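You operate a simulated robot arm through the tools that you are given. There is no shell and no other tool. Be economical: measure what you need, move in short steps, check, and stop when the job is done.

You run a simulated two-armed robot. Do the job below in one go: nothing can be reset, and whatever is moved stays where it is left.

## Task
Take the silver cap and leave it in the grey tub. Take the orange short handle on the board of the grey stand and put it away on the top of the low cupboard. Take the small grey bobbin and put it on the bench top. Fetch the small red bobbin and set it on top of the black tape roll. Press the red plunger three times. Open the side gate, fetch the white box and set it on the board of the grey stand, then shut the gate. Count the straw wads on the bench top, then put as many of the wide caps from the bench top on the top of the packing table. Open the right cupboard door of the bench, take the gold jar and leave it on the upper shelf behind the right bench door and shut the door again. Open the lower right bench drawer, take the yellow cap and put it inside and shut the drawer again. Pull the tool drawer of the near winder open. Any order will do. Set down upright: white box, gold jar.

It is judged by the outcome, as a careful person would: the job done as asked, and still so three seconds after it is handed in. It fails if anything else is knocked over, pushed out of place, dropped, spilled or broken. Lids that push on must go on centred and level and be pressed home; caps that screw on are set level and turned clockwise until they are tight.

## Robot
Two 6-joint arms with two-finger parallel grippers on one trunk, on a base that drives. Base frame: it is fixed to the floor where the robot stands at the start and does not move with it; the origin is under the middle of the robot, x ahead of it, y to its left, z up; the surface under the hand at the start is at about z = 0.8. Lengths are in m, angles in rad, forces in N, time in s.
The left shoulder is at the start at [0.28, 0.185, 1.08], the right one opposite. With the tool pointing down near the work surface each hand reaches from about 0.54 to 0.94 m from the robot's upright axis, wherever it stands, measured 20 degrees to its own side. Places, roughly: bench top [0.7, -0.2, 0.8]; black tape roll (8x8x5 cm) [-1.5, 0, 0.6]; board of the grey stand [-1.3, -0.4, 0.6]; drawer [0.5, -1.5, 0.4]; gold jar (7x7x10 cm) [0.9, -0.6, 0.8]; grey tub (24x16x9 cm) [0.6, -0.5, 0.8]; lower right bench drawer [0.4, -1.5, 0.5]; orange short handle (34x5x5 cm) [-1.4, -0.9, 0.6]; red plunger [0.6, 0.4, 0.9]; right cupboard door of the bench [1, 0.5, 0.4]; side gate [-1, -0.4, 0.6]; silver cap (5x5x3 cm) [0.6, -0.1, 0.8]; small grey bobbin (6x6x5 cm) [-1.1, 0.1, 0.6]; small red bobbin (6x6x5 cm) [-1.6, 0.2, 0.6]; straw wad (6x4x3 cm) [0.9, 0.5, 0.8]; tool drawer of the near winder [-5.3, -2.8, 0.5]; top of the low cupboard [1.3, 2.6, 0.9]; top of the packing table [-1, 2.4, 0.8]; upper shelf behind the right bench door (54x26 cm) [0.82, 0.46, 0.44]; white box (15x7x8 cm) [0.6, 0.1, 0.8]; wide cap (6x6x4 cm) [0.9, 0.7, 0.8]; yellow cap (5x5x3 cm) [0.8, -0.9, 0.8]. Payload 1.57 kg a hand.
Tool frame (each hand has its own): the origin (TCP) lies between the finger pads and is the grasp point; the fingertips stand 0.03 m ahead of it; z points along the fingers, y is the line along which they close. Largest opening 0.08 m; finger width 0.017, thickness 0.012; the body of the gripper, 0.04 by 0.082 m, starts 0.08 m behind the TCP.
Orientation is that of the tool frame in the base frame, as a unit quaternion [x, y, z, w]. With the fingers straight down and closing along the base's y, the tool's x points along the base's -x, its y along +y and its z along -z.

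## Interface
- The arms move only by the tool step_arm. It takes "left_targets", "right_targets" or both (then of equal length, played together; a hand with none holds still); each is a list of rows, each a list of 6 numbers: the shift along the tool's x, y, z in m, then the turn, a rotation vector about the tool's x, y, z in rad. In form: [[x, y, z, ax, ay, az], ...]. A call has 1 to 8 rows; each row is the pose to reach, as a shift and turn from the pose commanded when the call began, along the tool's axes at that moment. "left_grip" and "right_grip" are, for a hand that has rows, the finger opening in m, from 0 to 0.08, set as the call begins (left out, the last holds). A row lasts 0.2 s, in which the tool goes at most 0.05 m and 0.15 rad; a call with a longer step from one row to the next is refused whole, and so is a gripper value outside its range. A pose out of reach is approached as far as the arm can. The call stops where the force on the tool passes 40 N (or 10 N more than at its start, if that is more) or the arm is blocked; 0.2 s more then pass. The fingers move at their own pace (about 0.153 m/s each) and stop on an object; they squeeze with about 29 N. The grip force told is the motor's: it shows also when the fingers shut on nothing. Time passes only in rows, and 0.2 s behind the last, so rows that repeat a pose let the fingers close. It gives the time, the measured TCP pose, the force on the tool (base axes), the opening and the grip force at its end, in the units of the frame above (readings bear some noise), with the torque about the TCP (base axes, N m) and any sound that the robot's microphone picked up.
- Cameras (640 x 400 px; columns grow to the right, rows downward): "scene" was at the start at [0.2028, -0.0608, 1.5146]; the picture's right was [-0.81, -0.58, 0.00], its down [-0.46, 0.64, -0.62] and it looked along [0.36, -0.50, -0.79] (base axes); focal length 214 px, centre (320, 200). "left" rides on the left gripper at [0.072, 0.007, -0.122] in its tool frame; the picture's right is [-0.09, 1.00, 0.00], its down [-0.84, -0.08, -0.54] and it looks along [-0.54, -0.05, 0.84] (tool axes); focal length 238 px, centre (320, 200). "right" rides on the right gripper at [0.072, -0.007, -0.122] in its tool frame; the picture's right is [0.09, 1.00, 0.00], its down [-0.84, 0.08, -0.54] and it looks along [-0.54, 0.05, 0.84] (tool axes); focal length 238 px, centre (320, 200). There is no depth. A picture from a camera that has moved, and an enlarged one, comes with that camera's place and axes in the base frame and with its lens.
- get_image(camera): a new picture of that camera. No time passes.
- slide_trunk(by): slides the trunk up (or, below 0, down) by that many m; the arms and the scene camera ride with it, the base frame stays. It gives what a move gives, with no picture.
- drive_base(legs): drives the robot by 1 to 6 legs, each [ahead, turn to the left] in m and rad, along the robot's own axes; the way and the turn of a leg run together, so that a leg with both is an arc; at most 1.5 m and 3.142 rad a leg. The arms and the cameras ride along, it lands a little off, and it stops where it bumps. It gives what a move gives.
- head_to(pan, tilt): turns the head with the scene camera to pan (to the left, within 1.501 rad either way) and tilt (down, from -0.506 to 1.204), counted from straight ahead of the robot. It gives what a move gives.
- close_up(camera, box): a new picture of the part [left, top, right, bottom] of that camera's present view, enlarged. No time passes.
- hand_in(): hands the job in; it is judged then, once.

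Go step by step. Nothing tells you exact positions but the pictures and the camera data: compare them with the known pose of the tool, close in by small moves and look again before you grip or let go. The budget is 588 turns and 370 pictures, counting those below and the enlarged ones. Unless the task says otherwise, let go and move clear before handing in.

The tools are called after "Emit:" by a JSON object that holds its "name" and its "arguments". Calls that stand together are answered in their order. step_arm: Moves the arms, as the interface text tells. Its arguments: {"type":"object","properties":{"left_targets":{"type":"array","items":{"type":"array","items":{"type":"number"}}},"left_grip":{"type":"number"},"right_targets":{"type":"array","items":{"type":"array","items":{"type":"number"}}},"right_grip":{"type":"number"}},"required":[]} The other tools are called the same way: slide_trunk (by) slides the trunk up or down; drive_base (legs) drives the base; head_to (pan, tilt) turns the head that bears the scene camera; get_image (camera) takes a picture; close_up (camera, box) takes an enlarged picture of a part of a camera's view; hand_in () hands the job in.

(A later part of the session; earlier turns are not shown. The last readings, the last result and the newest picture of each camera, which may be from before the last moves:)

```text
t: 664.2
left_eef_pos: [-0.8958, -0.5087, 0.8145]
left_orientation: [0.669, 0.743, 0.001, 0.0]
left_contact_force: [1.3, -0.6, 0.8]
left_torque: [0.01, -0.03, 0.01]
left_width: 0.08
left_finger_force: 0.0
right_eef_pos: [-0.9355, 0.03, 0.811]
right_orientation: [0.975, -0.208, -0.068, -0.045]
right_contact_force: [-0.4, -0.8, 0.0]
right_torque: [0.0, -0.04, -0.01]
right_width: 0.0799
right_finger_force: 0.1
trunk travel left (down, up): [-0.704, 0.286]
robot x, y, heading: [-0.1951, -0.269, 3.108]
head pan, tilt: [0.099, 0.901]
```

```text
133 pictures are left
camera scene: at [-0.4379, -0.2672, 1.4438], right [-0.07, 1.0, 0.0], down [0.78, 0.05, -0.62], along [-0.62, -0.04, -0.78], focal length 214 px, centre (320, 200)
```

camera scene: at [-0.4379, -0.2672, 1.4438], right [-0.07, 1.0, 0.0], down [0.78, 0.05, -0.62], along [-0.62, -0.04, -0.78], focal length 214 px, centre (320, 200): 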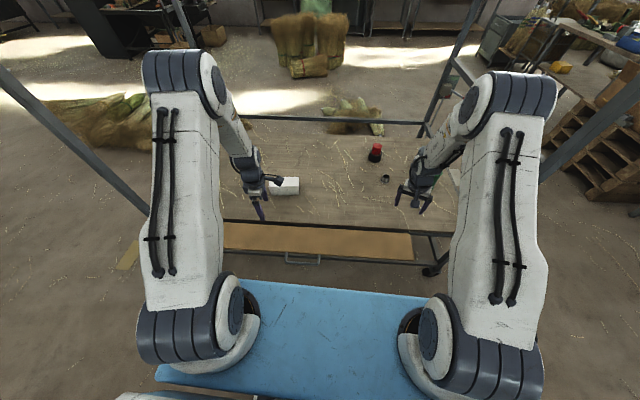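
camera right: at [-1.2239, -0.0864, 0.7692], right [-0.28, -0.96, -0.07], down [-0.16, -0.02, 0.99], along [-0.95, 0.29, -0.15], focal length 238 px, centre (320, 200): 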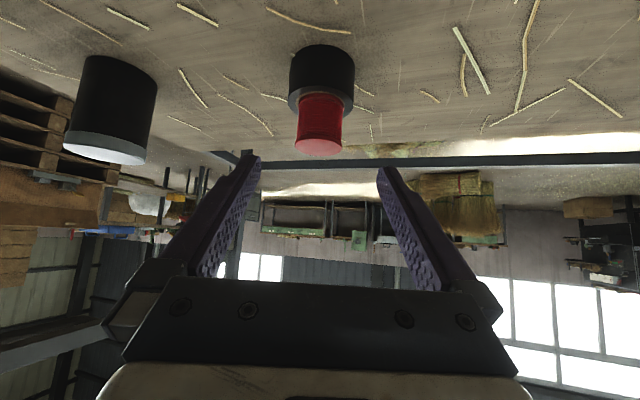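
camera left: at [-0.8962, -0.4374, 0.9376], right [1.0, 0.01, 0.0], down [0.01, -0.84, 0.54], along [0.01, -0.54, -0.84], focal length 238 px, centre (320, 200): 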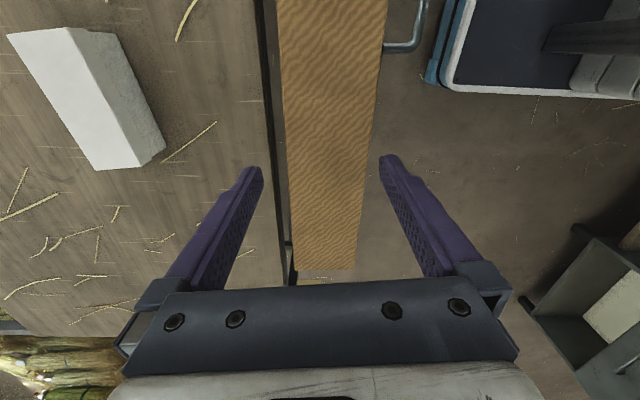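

Emit:
{"name": "step_arm", "arguments": {"left_targets": [[0.025, 0.026, 0.0, 0, 0, 0], [0.05, 0.053, 0.0, 0, 0, 0], [0.076, 0.08, 0.0, 0, 0, 0], [0.101, 0.106, 0.02, 0, 0, 0], [0.126, 0.132, 0.05, 0, 0, 0]], "left_grip": 0.03}}

Emit:
{"name": "get_image", "arguments": {"camera": "left"}}

```text
t: 665.4
left_eef_pos: [-0.7774, -0.371, 0.7674]
left_orientation: [0.668, 0.744, 0.001, -0.001]
left_contact_force: [0.4, -0.4, 0.9]
left_torque: [0.02, 0.0, 0.02]
left_width: 0.0301
left_finger_force: 0.1
right_eef_pos: [-0.937, 0.0302, 0.8124]
right_orientation: [0.975, -0.207, -0.067, -0.044]
right_contact_force: [-0.4, 0.4, 0.3]
right_torque: [0.0, -0.03, 0.0]
right_width: 0.08
right_finger_force: 0.0
trunk travel left (down, up): [-0.704, 0.286]
robot x, y, heading: [-0.2009, -0.2688, 3.113]
head pan, tilt: [0.099, 0.901]
```

```text
132 pictures are left
camera left: at [-0.7774, -0.2977, 0.8904], right [1.0, 0.01, 0.0], down [0.01, -0.84, 0.54], along [0.01, -0.54, -0.84], focal length 238 px, centre (320, 200)
```

left: 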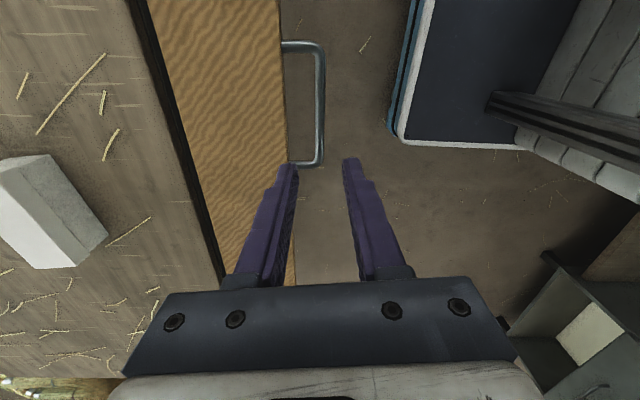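

Emit:
{"name": "step_arm", "arguments": {"left_targets": [[0, 0.001, 0.045, 0, 0, 0], [0, 0.001, 0.09, 0, 0, 0], [0, 0.001, 0.12, 0, 0, 0]]}}

Emit:
{"name": "get_image", "arguments": {"camera": "left"}}

```text
t: 666.2
left_eef_pos: [-0.7789, -0.3674, 0.6438]
left_orientation: [0.668, 0.744, 0.0, -0.001]
left_contact_force: [-0.6, -0.6, 0.2]
left_torque: [0.02, 0.0, -0.03]
left_width: 0.0302
left_finger_force: 0.1
right_eef_pos: [-0.9365, 0.0312, 0.8113]
right_orientation: [0.975, -0.207, -0.067, -0.044]
right_contact_force: [0.1, -0.4, -0.6]
right_torque: [-0.03, 0.04, -0.01]
right_width: 0.0797
right_finger_force: 0.0
trunk travel left (down, up): [-0.704, 0.286]
robot x, y, heading: [-0.1995, -0.2675, 3.115]
head pan, tilt: [0.099, 0.901]
```

```text
131 pictures are left
camera left: at [-0.7788, -0.2962, 0.7682], right [1.0, 0.01, 0.0], down [0.01, -0.84, 0.54], along [0.01, -0.54, -0.84], focal length 238 px, centre (320, 200)
```

left: 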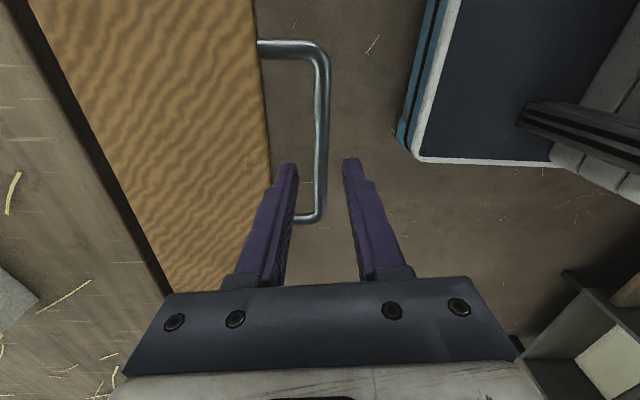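

Emit:
{"name": "step_arm", "arguments": {"left_targets": [[0, 0.002, 0.025, 0, 0, 0], [0, 0.002, 0.045, 0, 0, 0], [0, 0.002, 0.055, 0, 0, 0]]}}

Emit:
{"name": "step_arm", "arguments": {"left_targets": [[0, 0, 0, 0, 0, 0], [0, 0, 0, 0, 0, 0]], "left_grip": 0.0}}

Emit:
{"name": "get_image", "arguments": {"camera": "left"}}

```text
t: 667.0
left_eef_pos: [-0.7764, -0.3688, 0.5901]
left_orientation: [0.668, 0.744, 0.0, -0.001]
left_contact_force: [-0.4, -1.4, -0.3]
left_torque: [0.01, 0.04, 0.0]
left_width: 0.0299
left_finger_force: 0.0
right_eef_pos: [-0.9371, 0.0308, 0.812]
right_orientation: [0.975, -0.208, -0.067, -0.044]
right_contact_force: [-0.2, 0.3, 0.2]
right_torque: [0.01, 0.03, 0.02]
right_width: 0.0799
right_finger_force: 0.1
trunk travel left (down, up): [-0.704, 0.286]
robot x, y, heading: [-0.2007, -0.2668, 3.109]
head pan, tilt: [0.099, 0.901]
```

```text
t: 667.6
left_eef_pos: [-0.7779, -0.3682, 0.59]
left_orientation: [0.669, 0.743, 0.0, -0.003]
left_contact_force: [-6.3, -5.5, -2.9]
left_torque: [0.02, 0.09, -0.6]
left_width: 0.0135
left_finger_force: 29.6
right_eef_pos: [-0.9369, 0.0304, 0.8118]
right_orientation: [0.975, -0.208, -0.067, -0.044]
right_contact_force: [-0.3, -0.9, -0.5]
right_torque: [-0.02, 0.02, 0.01]
right_width: 0.08
right_finger_force: 0.0
trunk travel left (down, up): [-0.704, 0.286]
robot x, y, heading: [-0.2027, -0.2639, 3.112]
head pan, tilt: [0.099, 0.901]
```

```text
130 pictures are left
camera left: at [-0.7774, -0.2966, 0.7132], right [1.0, 0.01, 0.0], down [0.01, -0.84, 0.54], along [0.0, -0.54, -0.84], focal length 238 px, centre (320, 200)
```

left: 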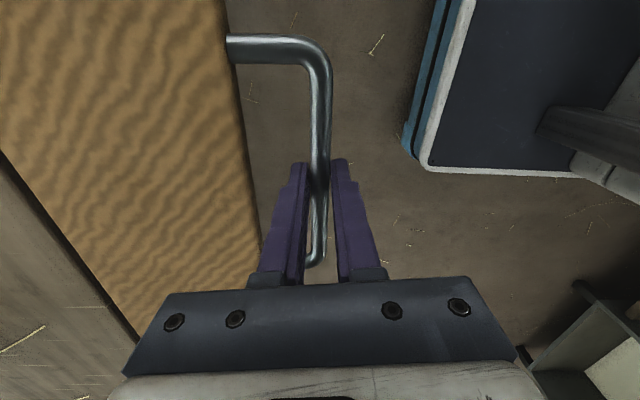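

Emit:
{"name": "step_arm", "arguments": {"left_targets": [[0.0006, -0.0055, -0.0346, 0, 0, 0], [0.0018, -0.0176, -0.0674, 0, 0, 0], [0.0038, -0.036, -0.0971, 0, 0, 0], [0.0063, -0.0599, -0.1225, 0, 0, 0]]}}

Emit:
{"name": "get_image", "arguments": {"camera": "left"}}

```text
t: 668.6
left_eef_pos: [-0.8195, -0.3694, 0.7016]
left_orientation: [0.671, 0.741, 0.005, 0.009]
left_contact_force: [6.7, 2.8, 0.3]
left_torque: [-0.3, -0.21, -0.59]
left_width: 0.0137
left_finger_force: 30.5
right_eef_pos: [-0.9359, 0.0316, 0.8105]
right_orientation: [0.975, -0.208, -0.068, -0.044]
right_contact_force: [1.0, -0.3, -0.2]
right_torque: [0.01, -0.05, -0.02]
right_width: 0.08
right_finger_force: 0.0
trunk travel left (down, up): [-0.704, 0.286]
robot x, y, heading: [-0.1972, -0.2685, 3.114]
head pan, tilt: [0.099, 0.901]
stopped in row 4 (left hand): the force on the tool passed its limit at 42 N (the readings are from after the stop); the commanded pose is now the measured one
```

```text
129 pictures are left
camera left: at [-0.8215, -0.2963, 0.8241], right [1.0, 0.01, 0.02], down [-0.01, -0.84, 0.55], along [0.02, -0.55, -0.84], focal length 238 px, centre (320, 200)
```

left: 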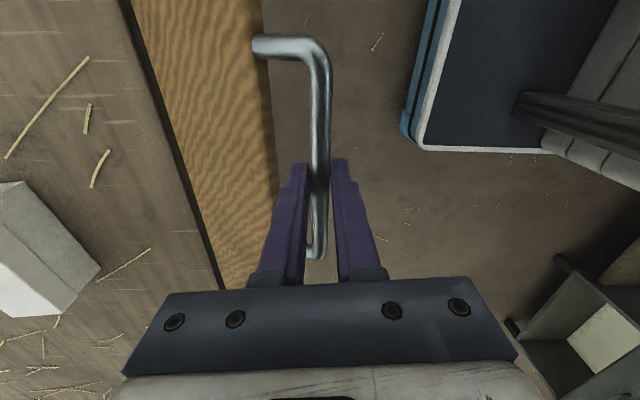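

Emit:
{"name": "step_arm", "arguments": {"left_targets": [[0.002, -0.018, -0.015, 0.139, 0.015, 0], [0.004, -0.037, -0.0282, 0.278, 0.029, 0], [0.006, -0.0567, -0.039, 0.418, 0.044, 0], [0.008, -0.077, -0.0473, 0.557, 0.058, 0], [0.0116, -0.111, -0.0551, 0.696, 0.073, 0], [0.015, -0.143, -0.0561, 0.796, 0.083, 0]]}}

Emit:
{"name": "get_image", "arguments": {"camera": "left"}}

Emit:
{"name": "get_image", "arguments": {"camera": "scene"}}

```text
t: 670.0
left_eef_pos: [-0.9593, -0.3688, 0.7525]
left_orientation: [0.622, 0.687, -0.254, -0.277]
left_contact_force: [32.6, 3.6, 3.4]
left_torque: [-0.31, -0.05, -0.46]
left_width: 0.013
left_finger_force: 30.2
right_eef_pos: [-0.9355, 0.0304, 0.8118]
right_orientation: [0.975, -0.209, -0.067, -0.045]
right_contact_force: [-0.2, -0.6, -1.2]
right_torque: [-0.04, -0.02, -0.01]
right_width: 0.0798
right_finger_force: 0.0
trunk travel left (down, up): [-0.704, 0.286]
robot x, y, heading: [-0.1995, -0.2672, 3.112]
head pan, tilt: [0.099, 0.901]
```

```text
128 pictures are left
camera left: at [-0.8751, -0.2969, 0.8417], right [0.72, 0.0, -0.7], down [0.38, -0.84, 0.39], along [-0.58, -0.54, -0.6], focal length 238 px, centre (320, 200)
```

left: 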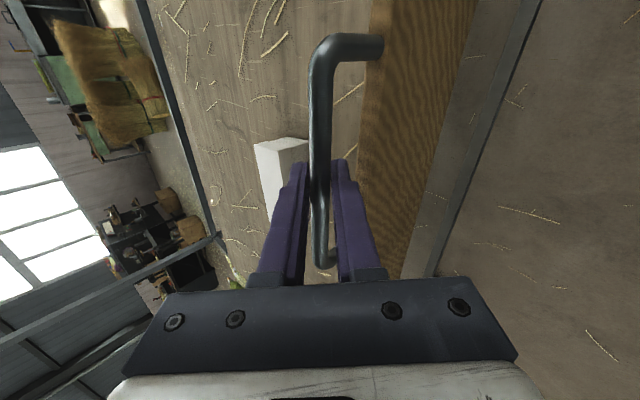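

```text
127 pictures are left
camera scene: at [-0.436, -0.2671, 1.4442], right [-0.07, 1.0, 0.0], down [0.78, 0.05, -0.62], along [-0.62, -0.04, -0.78], focal length 214 px, centre (320, 200)
```

scene: 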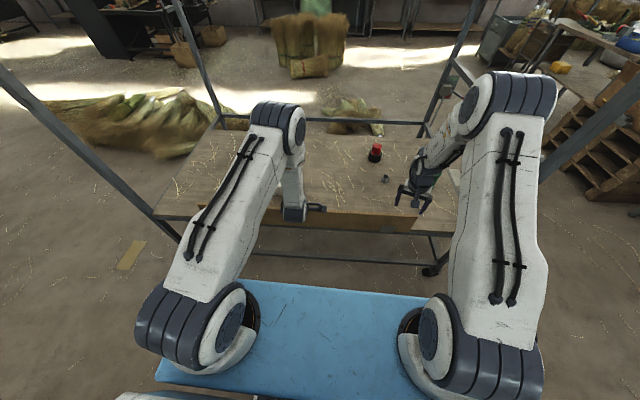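

Emit:
{"name": "step_arm", "arguments": {"left_targets": [[0, 0, 0, 0, 0, 0], [0, 0, 0, 0, 0, 0], [0, 0, -0.02, 0, 0, 0], [0, 0, -0.06, 0, 0, 0], [0, 0, -0.1, 0, 0, 0]], "left_grip": 0.04}}

Emit:
{"name": "get_image", "arguments": {"camera": "left"}}

Emit:
{"name": "close_up", "arguments": {"camera": "scene", "box": [180, 120, 460, 295]}}

```text
t: 671.2
left_eef_pos: [-0.8965, -0.3665, 0.8264]
left_orientation: [0.618, 0.686, -0.258, -0.284]
left_contact_force: [0.0, -0.2, -0.6]
left_torque: [0.02, -0.03, 0.0]
left_width: 0.0402
left_finger_force: 0.1
right_eef_pos: [-0.9373, 0.0308, 0.8114]
right_orientation: [0.975, -0.208, -0.066, -0.044]
right_contact_force: [0.5, -0.4, -1.0]
right_torque: [-0.02, 0.01, 0.0]
right_width: 0.0802
right_finger_force: 0.0
trunk travel left (down, up): [-0.704, 0.286]
robot x, y, heading: [-0.2055, -0.2673, 3.116]
head pan, tilt: [0.099, 0.901]
```

```text
126 pictures are left
camera left: at [-0.8102, -0.2943, 0.9137], right [0.71, 0.01, -0.71], down [0.39, -0.84, 0.38], along [-0.59, -0.54, -0.6], focal length 238 px, centre (320, 200)
```

left: 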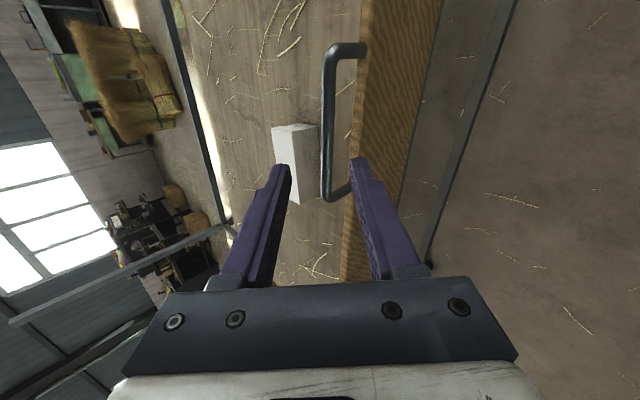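

```text
2.29 times, centred on (320, 208) of scene
camera zoom: at [-0.4377, -0.2672, 1.4438], right [-0.07, 1.0, 0.0], down [0.78, 0.05, -0.62], along [-0.62, -0.04, -0.78], focal length 490 px, centre (320, 183)
```

zoom: 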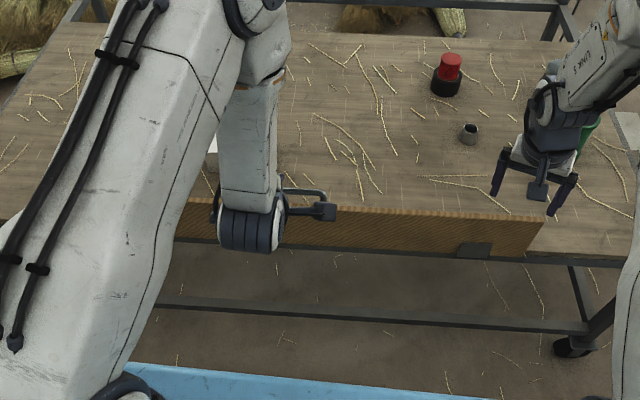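

Emit:
{"name": "slide_trunk", "arguments": {"by": 0.28}}

Emit:
{"name": "step_arm", "arguments": {"left_targets": [[0, 0, -0.02, -0.14, 0, 0], [0, 0, -0.04, -0.28, 0, 0], [0, 0, -0.04, -0.42, 0, 0], [0, 0, -0.04, -0.56, 0, 0], [0, 0, -0.04, -0.7, 0, 0], [0, 0, -0.04, -0.8, 0, 0]]}}

Emit:
{"name": "close_up", "arguments": {"camera": "scene", "box": [180, 120, 460, 295]}}

```text
t: 674.0
left_eef_pos: [-0.8975, -0.3658, 1.104]
left_orientation: [0.619, 0.686, -0.257, -0.283]
left_contact_force: [-0.1, 0.9, -0.6]
left_torque: [0.0, 0.04, -0.02]
left_width: 0.0397
left_finger_force: 0.0
right_eef_pos: [-0.9357, 0.0309, 1.0914]
right_orientation: [0.975, -0.208, -0.067, -0.044]
right_contact_force: [0.6, 0.4, 0.7]
right_torque: [0.0, 0.0, -0.02]
right_width: 0.0802
right_finger_force: 0.0
trunk travel left (down, up): [-0.984, 0.006]
robot x, y, heading: [-0.2013, -0.2672, 3.115]
head pan, tilt: [0.099, 0.901]
```

```text
t: 675.4
left_eef_pos: [-0.8686, -0.3677, 1.1328]
left_orientation: [0.68, 0.732, 0.03, -0.019]
left_contact_force: [0.0, 0.6, 0.1]
left_torque: [0.04, 0.03, -0.04]
left_width: 0.04
left_finger_force: 0.0
right_eef_pos: [-0.9361, 0.0297, 1.0911]
right_orientation: [0.975, -0.208, -0.067, -0.044]
right_contact_force: [0.5, 0.7, -0.3]
right_torque: [-0.01, 0.01, -0.01]
right_width: 0.08
right_finger_force: 0.2
trunk travel left (down, up): [-0.984, 0.006]
robot x, y, heading: [-0.201, -0.2689, 3.111]
head pan, tilt: [0.099, 0.901]
```

```text
2.29 times, centred on (320, 208) of scene
camera zoom: at [-0.4375, -0.2672, 1.7239], right [-0.07, 1.0, 0.0], down [0.78, 0.05, -0.62], along [-0.62, -0.04, -0.78], focal length 490 px, centre (320, 183)
```

zoom: 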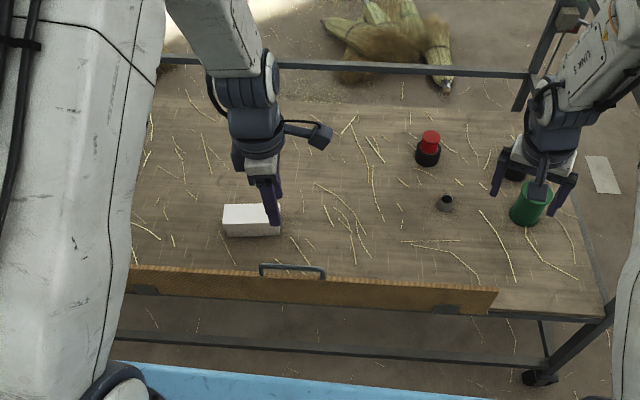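

Emit:
{"name": "drive_base", "arguments": {"legs": [[0, -1.545], [1.35, 0], [0, 1.571]]}}

Emit:
{"name": "head_to", "arguments": {"pan": 0.3, "tilt": 0.35}}

Emit:
{"name": "get_image", "arguments": {"camera": "scene"}}

```text
t: 689.7
left_eef_pos: [-0.8711, 0.9805, 1.1336]
left_orientation: [0.675, 0.737, 0.03, -0.02]
left_contact_force: [0.4, -0.7, -0.1]
left_torque: [-0.01, 0.01, 0.0]
left_width: 0.0402
left_finger_force: 0.1
right_eef_pos: [-0.9445, 1.3769, 1.0914]
right_orientation: [0.976, -0.202, -0.068, -0.043]
right_contact_force: [-0.1, -0.4, 0.3]
right_torque: [0.01, 0.0, -0.01]
right_width: 0.0801
right_finger_force: 0.0
trunk travel left (down, up): [-0.984, 0.006]
robot x, y, heading: [-0.208, 1.0911, 3.124]
head pan, tilt: [0.099, 0.901]
```

```text
t: 690.7
left_eef_pos: [-0.8718, 0.9813, 1.1344]
left_orientation: [0.675, 0.737, 0.03, -0.019]
left_contact_force: [0.1, 0.8, -0.3]
left_torque: [0.01, 0.02, -0.02]
left_width: 0.0399
left_finger_force: 0.1
right_eef_pos: [-0.9455, 1.3776, 1.0908]
right_orientation: [0.976, -0.201, -0.067, -0.044]
right_contact_force: [0.3, 0.8, -0.2]
right_torque: [-0.02, -0.02, -0.02]
right_width: 0.0802
right_finger_force: 0.0
trunk travel left (down, up): [-0.984, 0.006]
robot x, y, heading: [-0.2058, 1.0899, 3.126]
head pan, tilt: [0.3, 0.351]
```

```text
123 pictures are left
camera scene: at [-0.457, 1.0669, 1.7713], right [-0.28, 0.96, 0.0], down [0.33, 0.1, -0.94], along [-0.9, -0.26, -0.34], focal length 214 px, centre (320, 200)
```

scene: 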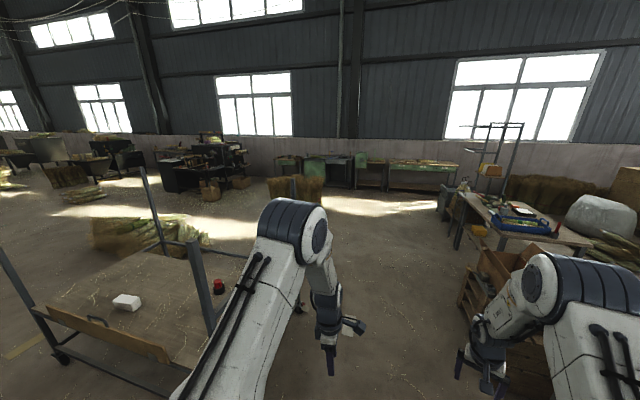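

Emit:
{"name": "drive_base", "arguments": {"legs": [[1.5, 0], [1.5, 0]]}}

Emit:
{"name": "head_to", "arguments": {"pan": 0.9, "tilt": 0.4}}

Emit:
{"name": "get_image", "arguments": {"camera": "scene"}}

```text
t: 705.3
left_eef_pos: [-3.8975, 1.0481, 1.1341]
left_orientation: [0.677, 0.735, 0.03, -0.02]
left_contact_force: [0.5, 0.6, -0.3]
left_torque: [0.03, 0.03, 0.05]
left_width: 0.0403
left_finger_force: 0.0
right_eef_pos: [-3.97, 1.4452, 1.0914]
right_orientation: [0.976, -0.203, -0.068, -0.045]
right_contact_force: [0.5, -0.4, 0.3]
right_torque: [-0.04, -0.02, -0.01]
right_width: 0.0799
right_finger_force: 0.0
trunk travel left (down, up): [-0.984, 0.006]
robot x, y, heading: [-3.2313, 1.1515, 3.123]
head pan, tilt: [0.3, 0.351]
```

```text
t: 706.3
left_eef_pos: [-3.8986, 1.048, 1.1346]
left_orientation: [0.677, 0.735, 0.03, -0.02]
left_contact_force: [0.7, 0.1, -0.4]
left_torque: [0.03, 0.02, -0.03]
left_width: 0.0399
left_finger_force: 0.0
right_eef_pos: [-3.9702, 1.4452, 1.0902]
right_orientation: [0.976, -0.203, -0.067, -0.045]
right_contact_force: [-0.4, 0.1, 0.0]
right_torque: [-0.02, -0.01, 0.02]
right_width: 0.0798
right_finger_force: 0.0
trunk travel left (down, up): [-0.984, 0.006]
robot x, y, heading: [-3.2284, 1.152, 3.123]
head pan, tilt: [0.901, 0.4]
```

```text
122 pictures are left
camera scene: at [-3.4519, 1.087, 1.7669], right [-0.77, 0.64, 0.0], down [0.25, 0.3, -0.92], along [-0.59, -0.71, -0.39], focal length 214 px, centre (320, 200)
```

scene: 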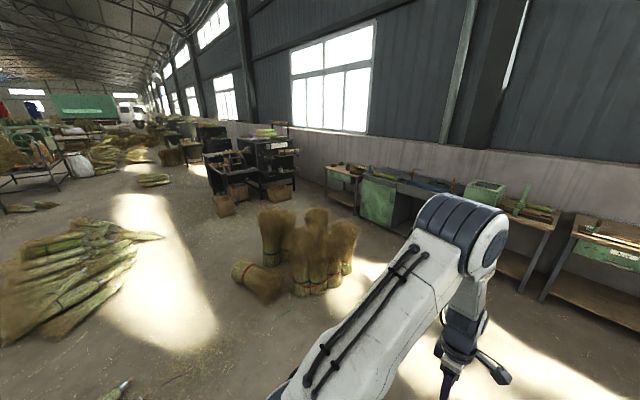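

Emit:
{"name": "drive_base", "arguments": {"legs": [[0, 1.531], [1.5, 0], [1.35, 0]]}}

Emit:
{"name": "head_to", "arguments": {"pan": -0.7, "tilt": 0.5}}

Emit:
{"name": "get_image", "arguments": {"camera": "scene"}}

```text
t: 713.7
left_eef_pos: [-3.1554, -0.0895, 1.1334]
left_orientation: [-0.045, 0.998, 0.007, -0.035]
left_contact_force: [-0.5, -0.9, -0.7]
left_torque: [-0.01, -0.03, 0.01]
left_width: 0.0396
left_finger_force: 0.0
right_eef_pos: [-3.5508, -0.166, 1.0898]
right_orientation: [0.832, 0.549, -0.079, 0.017]
right_contact_force: [0.8, -0.7, 0.0]
right_torque: [0.0, -0.05, 0.02]
right_width: 0.08
right_finger_force: 0.0
trunk travel left (down, up): [-0.984, 0.006]
robot x, y, heading: [-3.2787, 0.5757, -1.575]
head pan, tilt: [0.901, 0.4]
stopped in leg 2: the robot was blocked; the commanded pose is now the measured one
```

```text
t: 715.4
left_eef_pos: [-3.1569, -0.089, 1.1331]
left_orientation: [-0.045, 0.998, 0.008, -0.036]
left_contact_force: [0.4, 0.2, 0.7]
left_torque: [0.02, -0.01, 0.0]
left_width: 0.0401
left_finger_force: 0.1
right_eef_pos: [-3.5527, -0.1656, 1.0908]
right_orientation: [0.832, 0.549, -0.079, 0.017]
right_contact_force: [-0.2, 0.0, -0.2]
right_torque: [-0.03, -0.03, -0.02]
right_width: 0.08
right_finger_force: 0.0
trunk travel left (down, up): [-0.984, 0.006]
robot x, y, heading: [-3.276, 0.5739, -1.584]
head pan, tilt: [-0.7, 0.499]
```

```text
121 pictures are left
camera scene: at [-3.3378, 0.3468, 1.7577], right [-0.76, 0.65, 0.0], down [0.31, 0.36, -0.88], along [-0.57, -0.67, -0.48], focal length 214 px, centre (320, 200)
```

scene: 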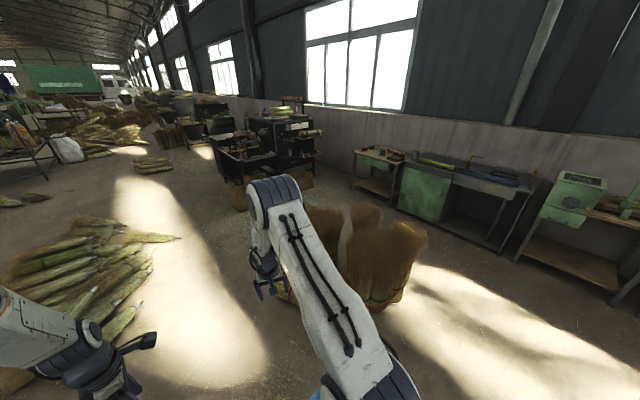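

Emit:
{"name": "head_to", "arguments": {"pan": 0.0, "tilt": 0.9}}

Emit:
{"name": "get_image", "arguments": {"camera": "scene"}}

Emit:
{"name": "get_image", "arguments": {"camera": "left"}}

```text
t: 716.4
left_eef_pos: [-3.1578, -0.0902, 1.1335]
left_orientation: [-0.045, 0.998, 0.008, -0.036]
left_contact_force: [-0.1, 0.6, 0.0]
left_torque: [0.0, 0.0, 0.02]
left_width: 0.0396
left_finger_force: 0.1
right_eef_pos: [-3.553, -0.1645, 1.0905]
right_orientation: [0.832, 0.55, -0.078, 0.016]
right_contact_force: [-0.8, -0.5, 0.3]
right_torque: [0.01, 0.0, -0.03]
right_width: 0.08
right_finger_force: 0.1
trunk travel left (down, up): [-0.984, 0.006]
robot x, y, heading: [-3.2717, 0.5766, -1.582]
head pan, tilt: [0.0, 0.901]
```

```text
120 pictures are left
camera scene: at [-3.2793, 0.3403, 1.7239], right [-1.0, 0.01, 0.0], down [0.01, 0.78, -0.62], along [-0.01, -0.62, -0.78], focal length 214 px, centre (320, 200)
```

scene: 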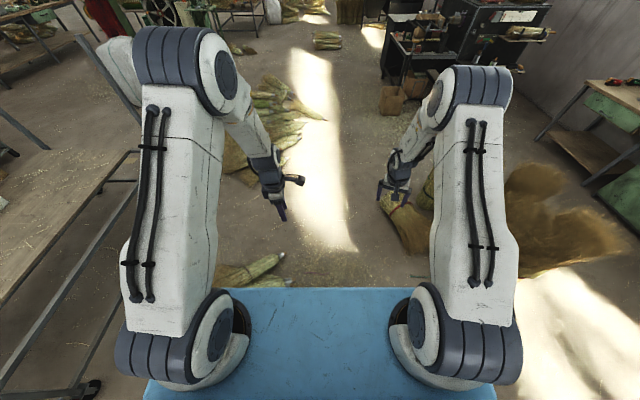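

```text
119 pictures are left
camera left: at [-3.2205, -0.0917, 1.2607], right [0.0, 1.0, 0.01], down [0.88, -0.01, 0.48], along [0.48, 0.01, -0.88], focal length 238 px, centre (320, 200)
```

left: 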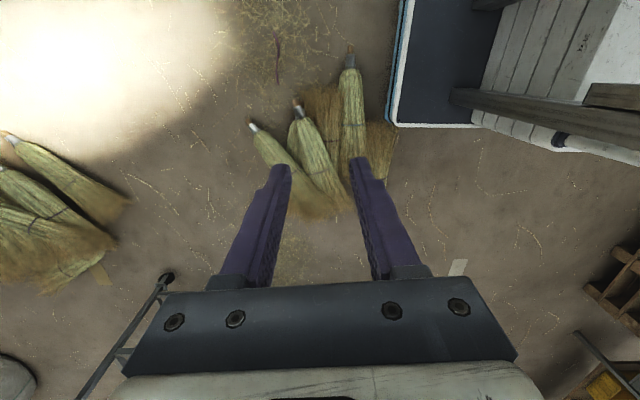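

Emit:
{"name": "drive_base", "arguments": {"legs": [[-0.2, 0], [0, -1.56], [0.36, 0], [0, 1.571]]}}

Emit:
{"name": "get_image", "arguments": {"camera": "scene"}}

```text
t: 727.6
left_eef_pos: [-3.4791, 0.1131, 1.132]
left_orientation: [-0.074, 0.997, 0.008, -0.036]
left_contact_force: [0.9, -0.4, 0.6]
left_torque: [0.01, -0.03, 0.02]
left_width: 0.0402
left_finger_force: 0.0
right_eef_pos: [-3.8691, 0.0148, 1.0907]
right_orientation: [0.816, 0.573, -0.078, 0.019]
right_contact_force: [0.3, 0.1, 0.0]
right_torque: [0.0, -0.03, 0.01]
right_width: 0.0799
right_finger_force: 0.0
trunk travel left (down, up): [-0.984, 0.006]
robot x, y, heading: [-3.6317, 0.7667, -1.522]
head pan, tilt: [0.0, 0.901]
```

```text
118 pictures are left
camera scene: at [-3.6234, 0.535, 1.7239], right [-1.0, -0.04, 0.0], down [-0.04, 0.78, -0.62], along [0.03, -0.62, -0.78], focal length 214 px, centre (320, 200)
```

scene: 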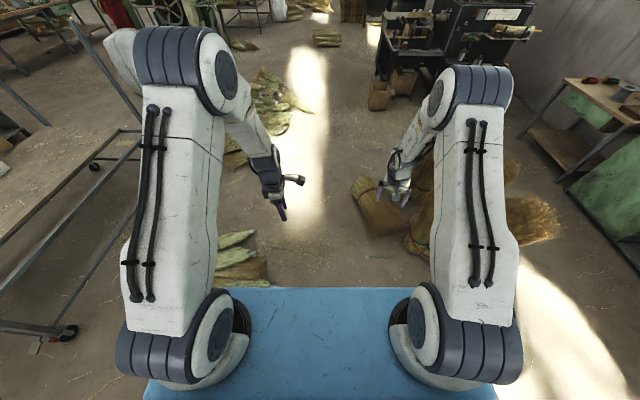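

Emit:
{"name": "drive_base", "arguments": {"legs": [[0, 0.04], [1.5, 0]]}}

Emit:
{"name": "get_image", "arguments": {"camera": "scene"}}

```text
t: 732.4
left_eef_pos: [-3.3709, -0.6592, 1.1341]
left_orientation: [-0.108, 0.993, 0.007, -0.035]
left_contact_force: [-1.0, 0.7, 0.6]
left_torque: [-0.09, -0.03, -0.01]
left_width: 0.04
left_finger_force: 0.1
right_eef_pos: [-3.7536, -0.7814, 1.0916]
right_orientation: [0.795, 0.601, -0.077, 0.024]
right_contact_force: [-0.2, 1.3, 0.9]
right_torque: [-0.05, -0.04, 0.03]
right_width: 0.0801
right_finger_force: 0.0
trunk travel left (down, up): [-0.984, 0.006]
robot x, y, heading: [-3.5726, -0.016, -1.34]
head pan, tilt: [0.0, 0.901]
stopped in leg 2: the robot was blocked; the commanded pose is now the measured one
```

```text
117 pictures are left
camera scene: at [-3.522, -0.2421, 1.7243], right [-0.97, -0.23, 0.0], down [-0.18, 0.76, -0.62], along [0.14, -0.61, -0.78], focal length 214 px, centre (320, 200)
```

scene: 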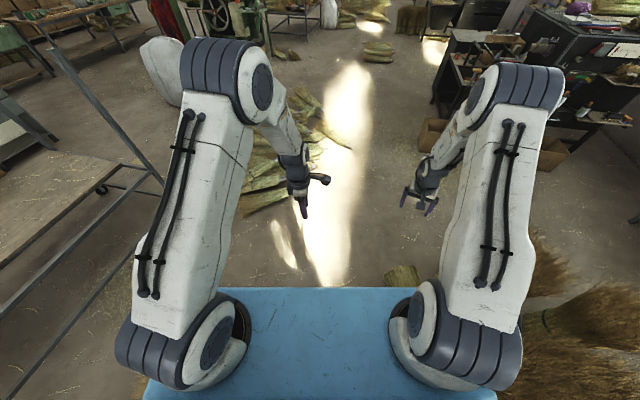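

Emit:
{"name": "drive_base", "arguments": {"legs": [[-0.12, 0]]}}

Emit:
{"name": "head_to", "arguments": {"pan": 0.9, "tilt": 1.1}}

Emit:
{"name": "get_image", "arguments": {"camera": "scene"}}

Emit:
{"name": "head_to", "arguments": {"pan": -0.9, "tilt": 1.1}}

Emit:
{"name": "get_image", "arguments": {"camera": "scene"}}

```text
t: 733.6
left_eef_pos: [-3.3957, -0.5419, 1.1332]
left_orientation: [-0.109, 0.993, 0.008, -0.035]
left_contact_force: [-0.6, -0.6, 0.6]
left_torque: [-0.02, 0.01, -0.01]
left_width: 0.0402
left_finger_force: 0.1
right_eef_pos: [-3.7785, -0.6656, 1.09]
right_orientation: [0.794, 0.602, -0.078, 0.021]
right_contact_force: [-0.1, -0.2, 0.5]
right_torque: [0.02, 0.01, 0.02]
right_width: 0.0801
right_finger_force: 0.0
trunk travel left (down, up): [-0.984, 0.006]
robot x, y, heading: [-3.6033, 0.0993, -1.34]
head pan, tilt: [0.0, 0.901]
```

```text
t: 734.8
left_eef_pos: [-3.3953, -0.5417, 1.1313]
left_orientation: [-0.109, 0.993, 0.007, -0.035]
left_contact_force: [0.3, -1.0, 0.3]
left_torque: [-0.01, -0.03, -0.05]
left_width: 0.04
left_finger_force: 0.1
right_eef_pos: [-3.7788, -0.6656, 1.0908]
right_orientation: [0.794, 0.602, -0.078, 0.022]
right_contact_force: [-0.1, -0.7, -0.7]
right_torque: [-0.01, 0.02, -0.01]
right_width: 0.0802
right_finger_force: 0.0
trunk travel left (down, up): [-0.984, 0.006]
robot x, y, heading: [-3.6026, 0.1018, -1.339]
head pan, tilt: [0.901, 1.1]
```

```text
116 pictures are left
camera scene: at [-3.5087, -0.0802, 1.7101], right [-0.43, -0.91, 0.0], down [-0.81, 0.38, -0.45], along [0.41, -0.19, -0.89], focal length 214 px, centre (320, 200)
```

scene: 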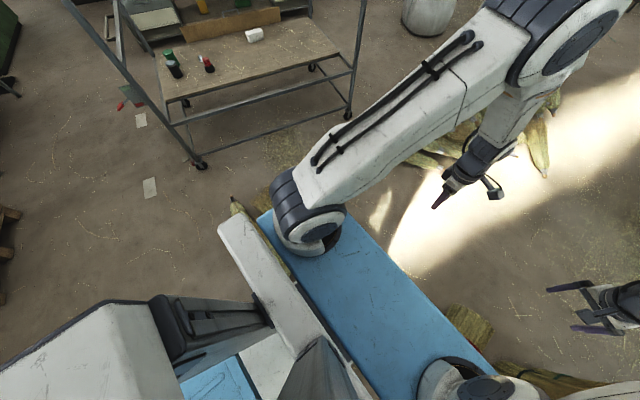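

```text
t: 736.6
left_eef_pos: [-3.3964, -0.543, 1.1323]
left_orientation: [-0.109, 0.993, 0.008, -0.034]
left_contact_force: [-0.3, -0.6, -0.5]
left_torque: [0.01, -0.03, 0.02]
left_width: 0.0401
left_finger_force: 0.1
right_eef_pos: [-3.7786, -0.666, 1.0903]
right_orientation: [0.794, 0.603, -0.077, 0.021]
right_contact_force: [0.8, 0.4, 0.3]
right_torque: [0.0, 0.0, 0.03]
right_width: 0.0801
right_finger_force: 0.0
trunk travel left (down, up): [-0.984, 0.006]
robot x, y, heading: [-3.6009, 0.1046, -1.336]
head pan, tilt: [-0.901, 1.1]
```

```text
115 pictures are left
camera scene: at [-3.6049, -0.1029, 1.71], right [-0.78, 0.62, 0.0], down [0.55, 0.7, -0.45], along [-0.28, -0.36, -0.89], focal length 214 px, centre (320, 200)
```

scene: 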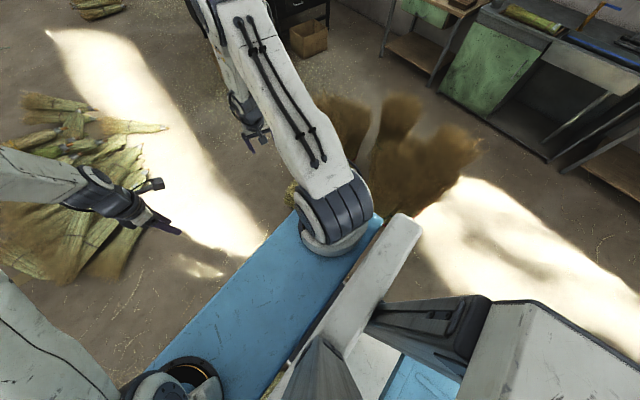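

Emit:
{"name": "drive_base", "arguments": {"legs": [[-0.8, 0], [0, -1.8]]}}

Emit:
{"name": "head_to", "arguments": {"pan": 0.2, "tilt": 0.7}}

Emit:
{"name": "get_image", "arguments": {"camera": "scene"}}

```text
t: 745.2
left_eef_pos: [-4.4571, 0.8284, 1.133]
left_orientation: [0.716, 0.697, 0.032, -0.015]
left_contact_force: [-0.2, -0.9, -0.6]
left_torque: [0.02, -0.01, -0.02]
left_width: 0.0399
left_finger_force: 0.1
right_eef_pos: [-4.4841, 1.2304, 1.0901]
right_orientation: [0.963, -0.256, -0.065, -0.048]
right_contact_force: [0.3, -0.5, -0.3]
right_torque: [0.01, -0.01, 0.0]
right_width: 0.0797
right_finger_force: 0.1
trunk travel left (down, up): [-0.984, 0.006]
robot x, y, heading: [-3.7792, 0.8721, 3.131]
head pan, tilt: [-0.901, 1.1]
```

```text
t: 746.5
left_eef_pos: [-4.4565, 0.828, 1.1323]
left_orientation: [0.716, 0.697, 0.033, -0.016]
left_contact_force: [-0.9, 1.0, -1.0]
left_torque: [-0.02, -0.04, 0.02]
left_width: 0.0401
left_finger_force: 0.1
right_eef_pos: [-4.4834, 1.2302, 1.0902]
right_orientation: [0.963, -0.255, -0.066, -0.048]
right_contact_force: [-0.4, -0.3, -0.2]
right_torque: [-0.03, 0.01, 0.0]
right_width: 0.0801
right_finger_force: 0.1
trunk travel left (down, up): [-0.984, 0.006]
robot x, y, heading: [-3.7844, 0.8697, 3.122]
head pan, tilt: [0.201, 0.7]
```

```text
114 pictures are left
camera scene: at [-4.0269, 0.8582, 1.74], right [-0.19, 0.98, 0.0], down [0.63, 0.12, -0.76], along [-0.75, -0.14, -0.64], focal length 214 px, centre (320, 200)
```

scene: 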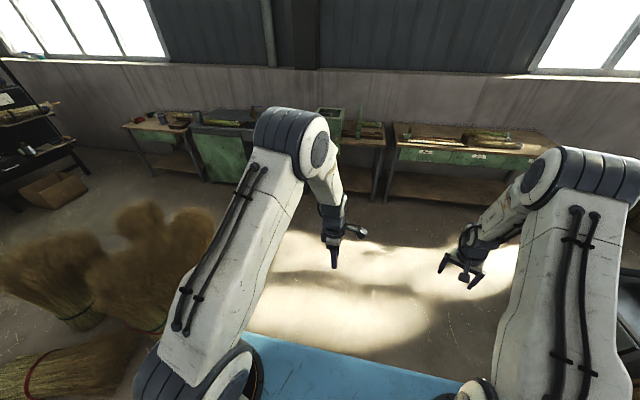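

Emit:
{"name": "drive_base", "arguments": {"legs": [[1.5, 0], [0.15, 0], [0, 1.58]]}}

Emit:
{"name": "head_to", "arguments": {"pan": 0.0, "tilt": 0.55}}

Emit:
{"name": "get_image", "arguments": {"camera": "scene"}}

```text
t: 759.0
left_eef_pos: [-5.3971, 0.2208, 1.1325]
left_orientation: [-0.003, 0.999, 0.011, -0.034]
left_contact_force: [0.6, 0.9, -0.3]
left_torque: [-0.03, 0.01, 0.02]
left_width: 0.0401
left_finger_force: 0.0
right_eef_pos: [-5.7972, 0.1822, 1.0904]
right_orientation: [0.854, 0.515, -0.079, 0.013]
right_contact_force: [-0.3, -1.2, 0.3]
right_torque: [0.02, -0.02, 0.01]
right_width: 0.0799
right_finger_force: 0.0
trunk travel left (down, up): [-0.984, 0.006]
robot x, y, heading: [-5.4601, 0.8978, -1.554]
head pan, tilt: [0.201, 0.7]
```

```text
t: 759.7
left_eef_pos: [-5.396, 0.222, 1.1323]
left_orientation: [-0.003, 0.999, 0.011, -0.035]
left_contact_force: [-1.3, -0.2, -0.1]
left_torque: [0.03, 0.0, 0.03]
left_width: 0.0398
left_finger_force: 0.0
right_eef_pos: [-5.7977, 0.1814, 1.0893]
right_orientation: [0.854, 0.514, -0.079, 0.014]
right_contact_force: [-0.2, -0.4, -0.1]
right_torque: [0.03, -0.02, -0.03]
right_width: 0.0798
right_finger_force: 0.0
trunk travel left (down, up): [-0.984, 0.006]
robot x, y, heading: [-5.4601, 0.8951, -1.55]
head pan, tilt: [0.0, 0.55]
```

```text
113 pictures are left
camera scene: at [-5.4589, 0.6453, 1.7531], right [-1.0, -0.02, 0.0], down [-0.01, 0.52, -0.85], along [0.02, -0.85, -0.52], focal length 214 px, centre (320, 200)
```

scene: 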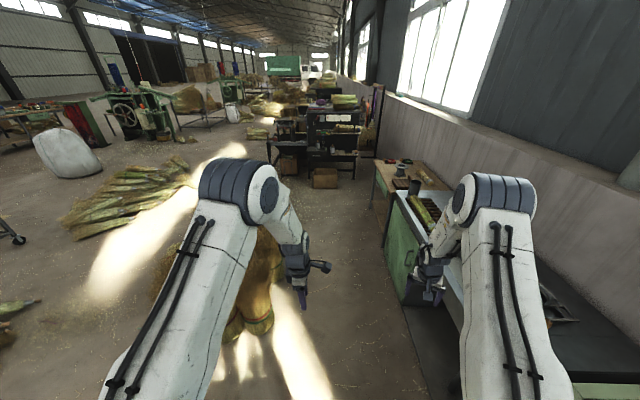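

Emit:
{"name": "drive_base", "arguments": {"legs": [[0, -0.04], [1.5, 0], [0.7, 0.03]]}}

Emit:
{"name": "get_image", "arguments": {"camera": "scene"}}

```text
t: 771.0
left_eef_pos: [-5.4281, -1.9764, 1.1323]
left_orientation: [0.001, 0.999, 0.011, -0.034]
left_contact_force: [-0.2, 0.0, 0.1]
left_torque: [0.02, 0.0, -0.01]
left_width: 0.04
left_finger_force: 0.0
right_eef_pos: [-5.8285, -2.0129, 1.0904]
right_orientation: [0.856, 0.511, -0.08, 0.013]
right_contact_force: [0.2, 0.7, 0.3]
right_torque: [0.01, -0.02, -0.01]
right_width: 0.08
right_finger_force: 0.1
trunk travel left (down, up): [-0.984, 0.006]
robot x, y, heading: [-5.4893, -1.302, -1.561]
head pan, tilt: [0.0, 0.55]
```

```text
112 pictures are left
camera scene: at [-5.4858, -1.5521, 1.7532], right [-1.0, -0.01, 0.0], down [-0.01, 0.52, -0.85], along [0.01, -0.85, -0.52], focal length 214 px, centre (320, 200)
```

scene: 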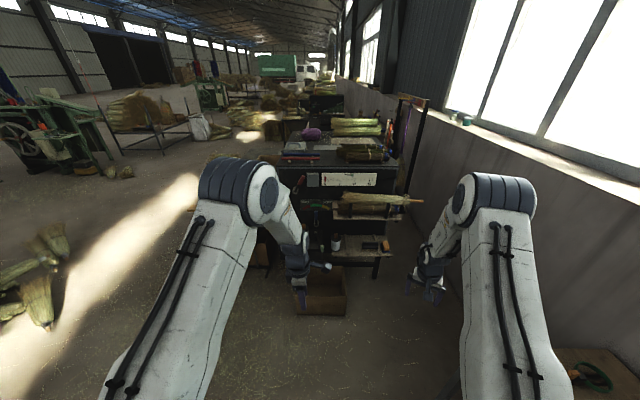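

Emit:
{"name": "close_up", "arguments": {"camera": "scene", "box": [180, 130, 440, 320]}}

Emit:
{"name": "get_image", "arguments": {"camera": "left"}}

```text
2.11 times, centred on (310, 225) of scene
camera zoom: at [-5.4858, -1.5521, 1.7532], right [-1.0, -0.01, 0.0], down [-0.01, 0.52, -0.85], along [0.01, -0.85, -0.52], focal length 452 px, centre (341, 147)
```

zoom: 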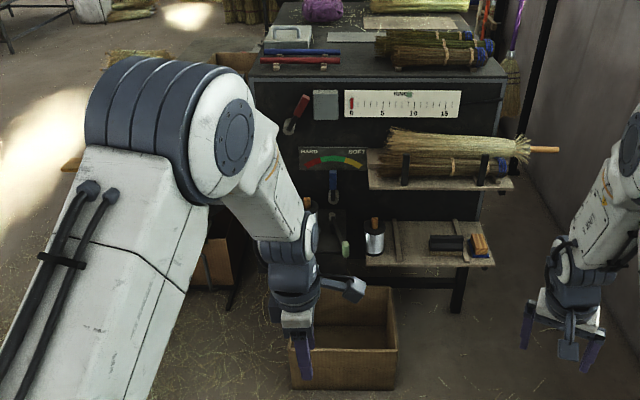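

```text
110 pictures are left
camera left: at [-5.491, -1.9726, 1.26], right [0.09, 1.0, 0.02], down [0.87, -0.09, 0.48], along [0.48, -0.03, -0.88], focal length 238 px, centre (320, 200)
```

left: 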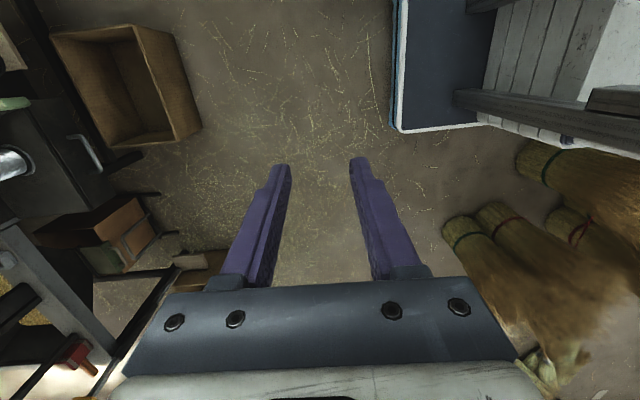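

Emit:
{"name": "step_arm", "arguments": {"right_targets": [[0.033, -0.018, 0, 0, 0, 0], [0.066, -0.036, 0, 0, 0, 0], [0.1, -0.054, 0, 0, 0, 0], [0.131, -0.072, 0, 0, 0, 0]]}}

```text
t: 772.0
left_eef_pos: [-5.4278, -1.977, 1.1323]
left_orientation: [0.001, 0.999, 0.011, -0.034]
left_contact_force: [0.8, 0.3, -0.5]
left_torque: [0.06, 0.0, -0.01]
left_width: 0.0397
left_finger_force: 0.0
right_eef_pos: [-5.8389, -1.852, 1.0753]
right_orientation: [0.918, 0.389, -0.083, -0.006]
right_contact_force: [1.4, -1.8, 0.0]
right_torque: [0.17, 0.04, 0.05]
right_width: 0.0801
right_finger_force: 0.0
trunk travel left (down, up): [-0.984, 0.006]
robot x, y, heading: [-5.4843, -1.301, -1.559]
head pan, tilt: [0.0, 0.55]
```

Emit:
{"name": "drive_base", "arguments": {"legs": [[0.45, 0]]}}

Emit:
{"name": "get_image", "arguments": {"camera": "left"}}

Emit:
{"name": "head_to", "arguments": {"pan": 0.0, "tilt": 0.8}}

Emit:
{"name": "get_image", "arguments": {"camera": "scene"}}

```text
t: 774.7
left_eef_pos: [-5.4278, -2.4369, 1.1324]
left_orientation: [0.005, 0.999, 0.011, -0.034]
left_contact_force: [0.0, -0.6, 0.4]
left_torque: [-0.01, 0.0, -0.01]
left_width: 0.0399
left_finger_force: 0.1
right_eef_pos: [-5.8312, -2.3216, 1.0755]
right_orientation: [0.857, 0.509, -0.079, 0.013]
right_contact_force: [0.3, 0.9, -0.1]
right_torque: [-0.01, -0.02, 0.03]
right_width: 0.0797
right_finger_force: 0.1
trunk travel left (down, up): [-0.984, 0.006]
robot x, y, heading: [-5.4835, -1.7613, -1.565]
head pan, tilt: [0.0, 0.55]
```

```text
109 pictures are left
camera left: at [-5.4909, -2.4324, 1.26], right [0.1, 0.99, 0.02], down [0.87, -0.1, 0.48], along [0.48, -0.03, -0.88], focal length 238 px, centre (320, 200)
```

left: 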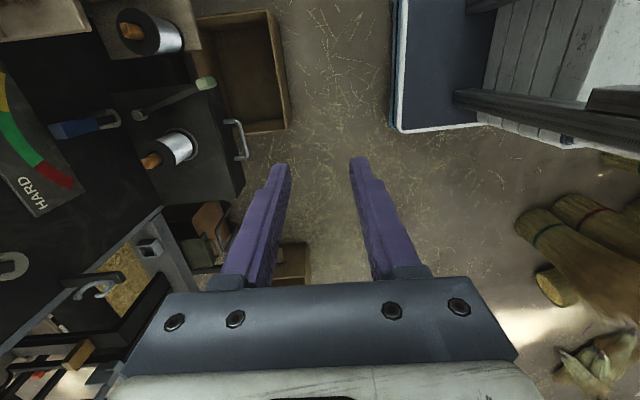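

```text
t: 775.5
left_eef_pos: [-5.4284, -2.4363, 1.1329]
left_orientation: [0.004, 0.999, 0.012, -0.034]
left_contact_force: [0.3, 0.1, -0.3]
left_torque: [-0.03, -0.02, 0.02]
left_width: 0.0401
left_finger_force: 0.0
right_eef_pos: [-5.832, -2.3223, 1.0751]
right_orientation: [0.857, 0.509, -0.079, 0.014]
right_contact_force: [-0.6, 0.5, -0.6]
right_torque: [0.0, -0.01, 0.01]
right_width: 0.0797
right_finger_force: 0.0
trunk travel left (down, up): [-0.984, 0.006]
robot x, y, heading: [-5.4813, -1.761, -1.565]
head pan, tilt: [0.0, 0.799]
```

```text
108 pictures are left
camera scene: at [-5.4834, -2.0029, 1.7319], right [-1.0, -0.01, 0.0], down [0.0, 0.72, -0.7], along [0.0, -0.7, -0.72], focal length 214 px, centre (320, 200)
```

scene: 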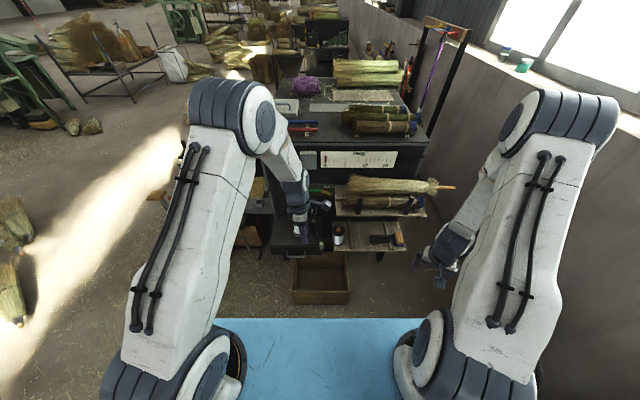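

Emit:
{"name": "step_arm", "arguments": {"left_targets": [[-0.03, 0, 0, 0.012, -0.034, -0.004], [-0.06, 0, 0, 0.024, -0.068, -0.008], [-0.096, 0, 0, 0.024, -0.068, -0.008]]}}

Emit:
{"name": "drive_base", "arguments": {"legs": [[0.2, 0]]}}

Emit:
{"name": "get_image", "arguments": {"camera": "left"}}

```text
t: 776.3
left_eef_pos: [-5.3316, -2.4376, 1.1256]
left_orientation: [-0.001, 1.0, -0.001, 0.001]
left_contact_force: [-0.6, 0.3, -1.1]
left_torque: [0.01, 0.0, 0.0]
left_width: 0.0398
left_finger_force: 0.0
right_eef_pos: [-5.832, -2.3212, 1.0747]
right_orientation: [0.857, 0.509, -0.08, 0.013]
right_contact_force: [0.2, 0.0, -0.4]
right_torque: [-0.03, 0.02, -0.01]
right_width: 0.08
right_finger_force: 0.0
trunk travel left (down, up): [-0.984, 0.006]
robot x, y, heading: [-5.4799, -1.7592, -1.56]
head pan, tilt: [0.0, 0.799]
```

```text
t: 777.9
left_eef_pos: [-5.3311, -2.6323, 1.1254]
left_orientation: [0.0, 1.0, -0.001, 0.0]
left_contact_force: [-0.1, 0.4, -0.2]
left_torque: [0.01, -0.01, 0.01]
left_width: 0.04
left_finger_force: 0.0
right_eef_pos: [-5.8308, -2.517, 1.0756]
right_orientation: [0.857, 0.509, -0.079, 0.013]
right_contact_force: [-0.1, -0.9, 0.3]
right_torque: [-0.01, 0.02, 0.0]
right_width: 0.0801
right_finger_force: 0.0
trunk travel left (down, up): [-0.984, 0.006]
robot x, y, heading: [-5.4825, -1.9572, -1.563]
head pan, tilt: [0.0, 0.799]
```

```text
107 pictures are left
camera left: at [-5.4022, -2.6261, 1.2483], right [0.09, 1.0, 0.0], down [0.84, -0.08, 0.54], along [0.54, -0.05, -0.84], focal length 238 px, centre (320, 200)
```

left: 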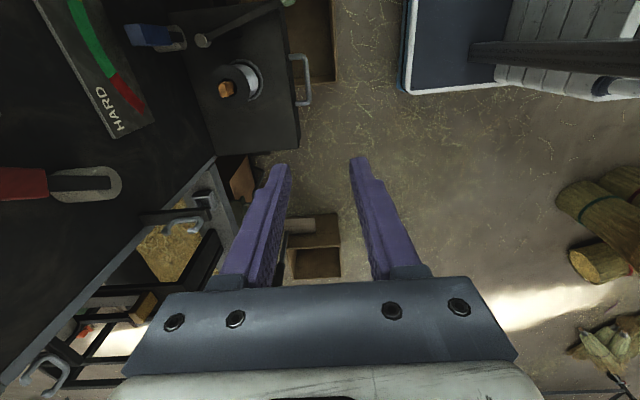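

Emit:
{"name": "step_arm", "arguments": {"left_targets": [[0, 0.02, 0, 0.14, 0, 0], [0, 0.04, 0, 0.28, 0, 0], [0, 0.06, 0.02, 0.42, 0, 0], [0, 0.08, 0.04, 0.56, 0, 0], [0, 0.08, 0.07, 0.7, 0, 0], [0, 0.08, 0.1, 0.84, 0, 0], [0, 0.08, 0.13, 0.98, 0, 0], [0, 0.08, 0.16, 1.12, 0, 0]], "left_grip": 0.05}}

```text
t: 779.7
left_eef_pos: [-5.3289, -2.5511, 0.9648]
left_orientation: [0.0, 0.846, -0.533, 0.0]
left_contact_force: [0.0, -0.9, 0.2]
left_torque: [0.02, -0.01, 0.02]
left_width: 0.0499
left_finger_force: 0.1
left hand out of reach, approached as far as the arm can: row 4, 5
right_eef_pos: [-5.8307, -2.5168, 1.0754]
right_orientation: [0.857, 0.508, -0.079, 0.013]
right_contact_force: [0.2, -0.2, 0.5]
right_torque: [0.0, -0.03, 0.0]
right_width: 0.0801
right_finger_force: 0.1
trunk travel left (down, up): [-0.984, 0.006]
robot x, y, heading: [-5.4831, -1.9605, -1.566]
head pan, tilt: [0.0, 0.799]
```

Emit:
{"name": "step_arm", "arguments": {"left_targets": [[0, 0.036, 0.0174, 0.11, 0, 0], [0, 0.072, 0.035, 0.22, 0, 0], [0, 0.108, 0.052, 0.33, 0, 0], [0, 0.144, 0.07, 0.45, 0, 0], [0, 0.18, 0.087, 0.45, 0, 0], [0, 0.216, 0.105, 0.45, 0, 0], [0, 0.252, 0.122, 0.45, 0, 0]]}}

Emit:
{"name": "get_image", "arguments": {"camera": "left"}}

```text
t: 781.3
left_eef_pos: [-5.3299, -2.5532, 0.782]
left_orientation: [0.001, 0.708, -0.706, 0.001]
left_contact_force: [-0.1, 0.0, 0.2]
left_torque: [-0.02, 0.0, 0.03]
left_width: 0.0502
left_finger_force: 0.0
left hand out of reach, approached as far as the arm can: row 5, 6, 7
right_eef_pos: [-5.8298, -2.5173, 1.0752]
right_orientation: [0.857, 0.508, -0.08, 0.013]
right_contact_force: [0.6, -1.3, 0.3]
right_torque: [0.01, 0.05, -0.04]
right_width: 0.0801
right_finger_force: 0.0
trunk travel left (down, up): [-0.984, 0.006]
robot x, y, heading: [-5.4815, -1.9582, -1.569]
head pan, tilt: [0.0, 0.799]
```

```text
106 pictures are left
camera left: at [-5.4017, -2.4317, 0.7762], right [0.09, 0.0, -1.0], down [0.84, 0.54, 0.08], along [0.54, -0.84, 0.05], focal length 238 px, centre (320, 200)
```

left: 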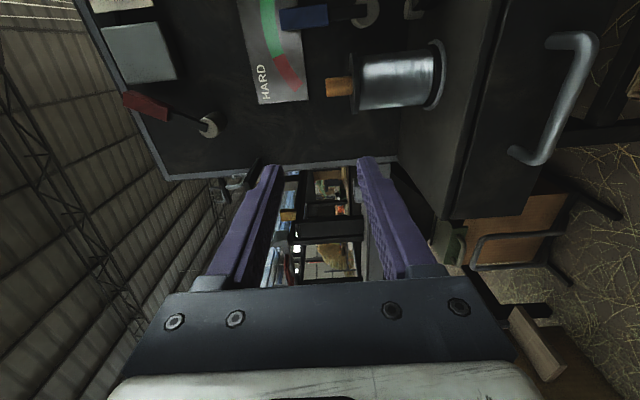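

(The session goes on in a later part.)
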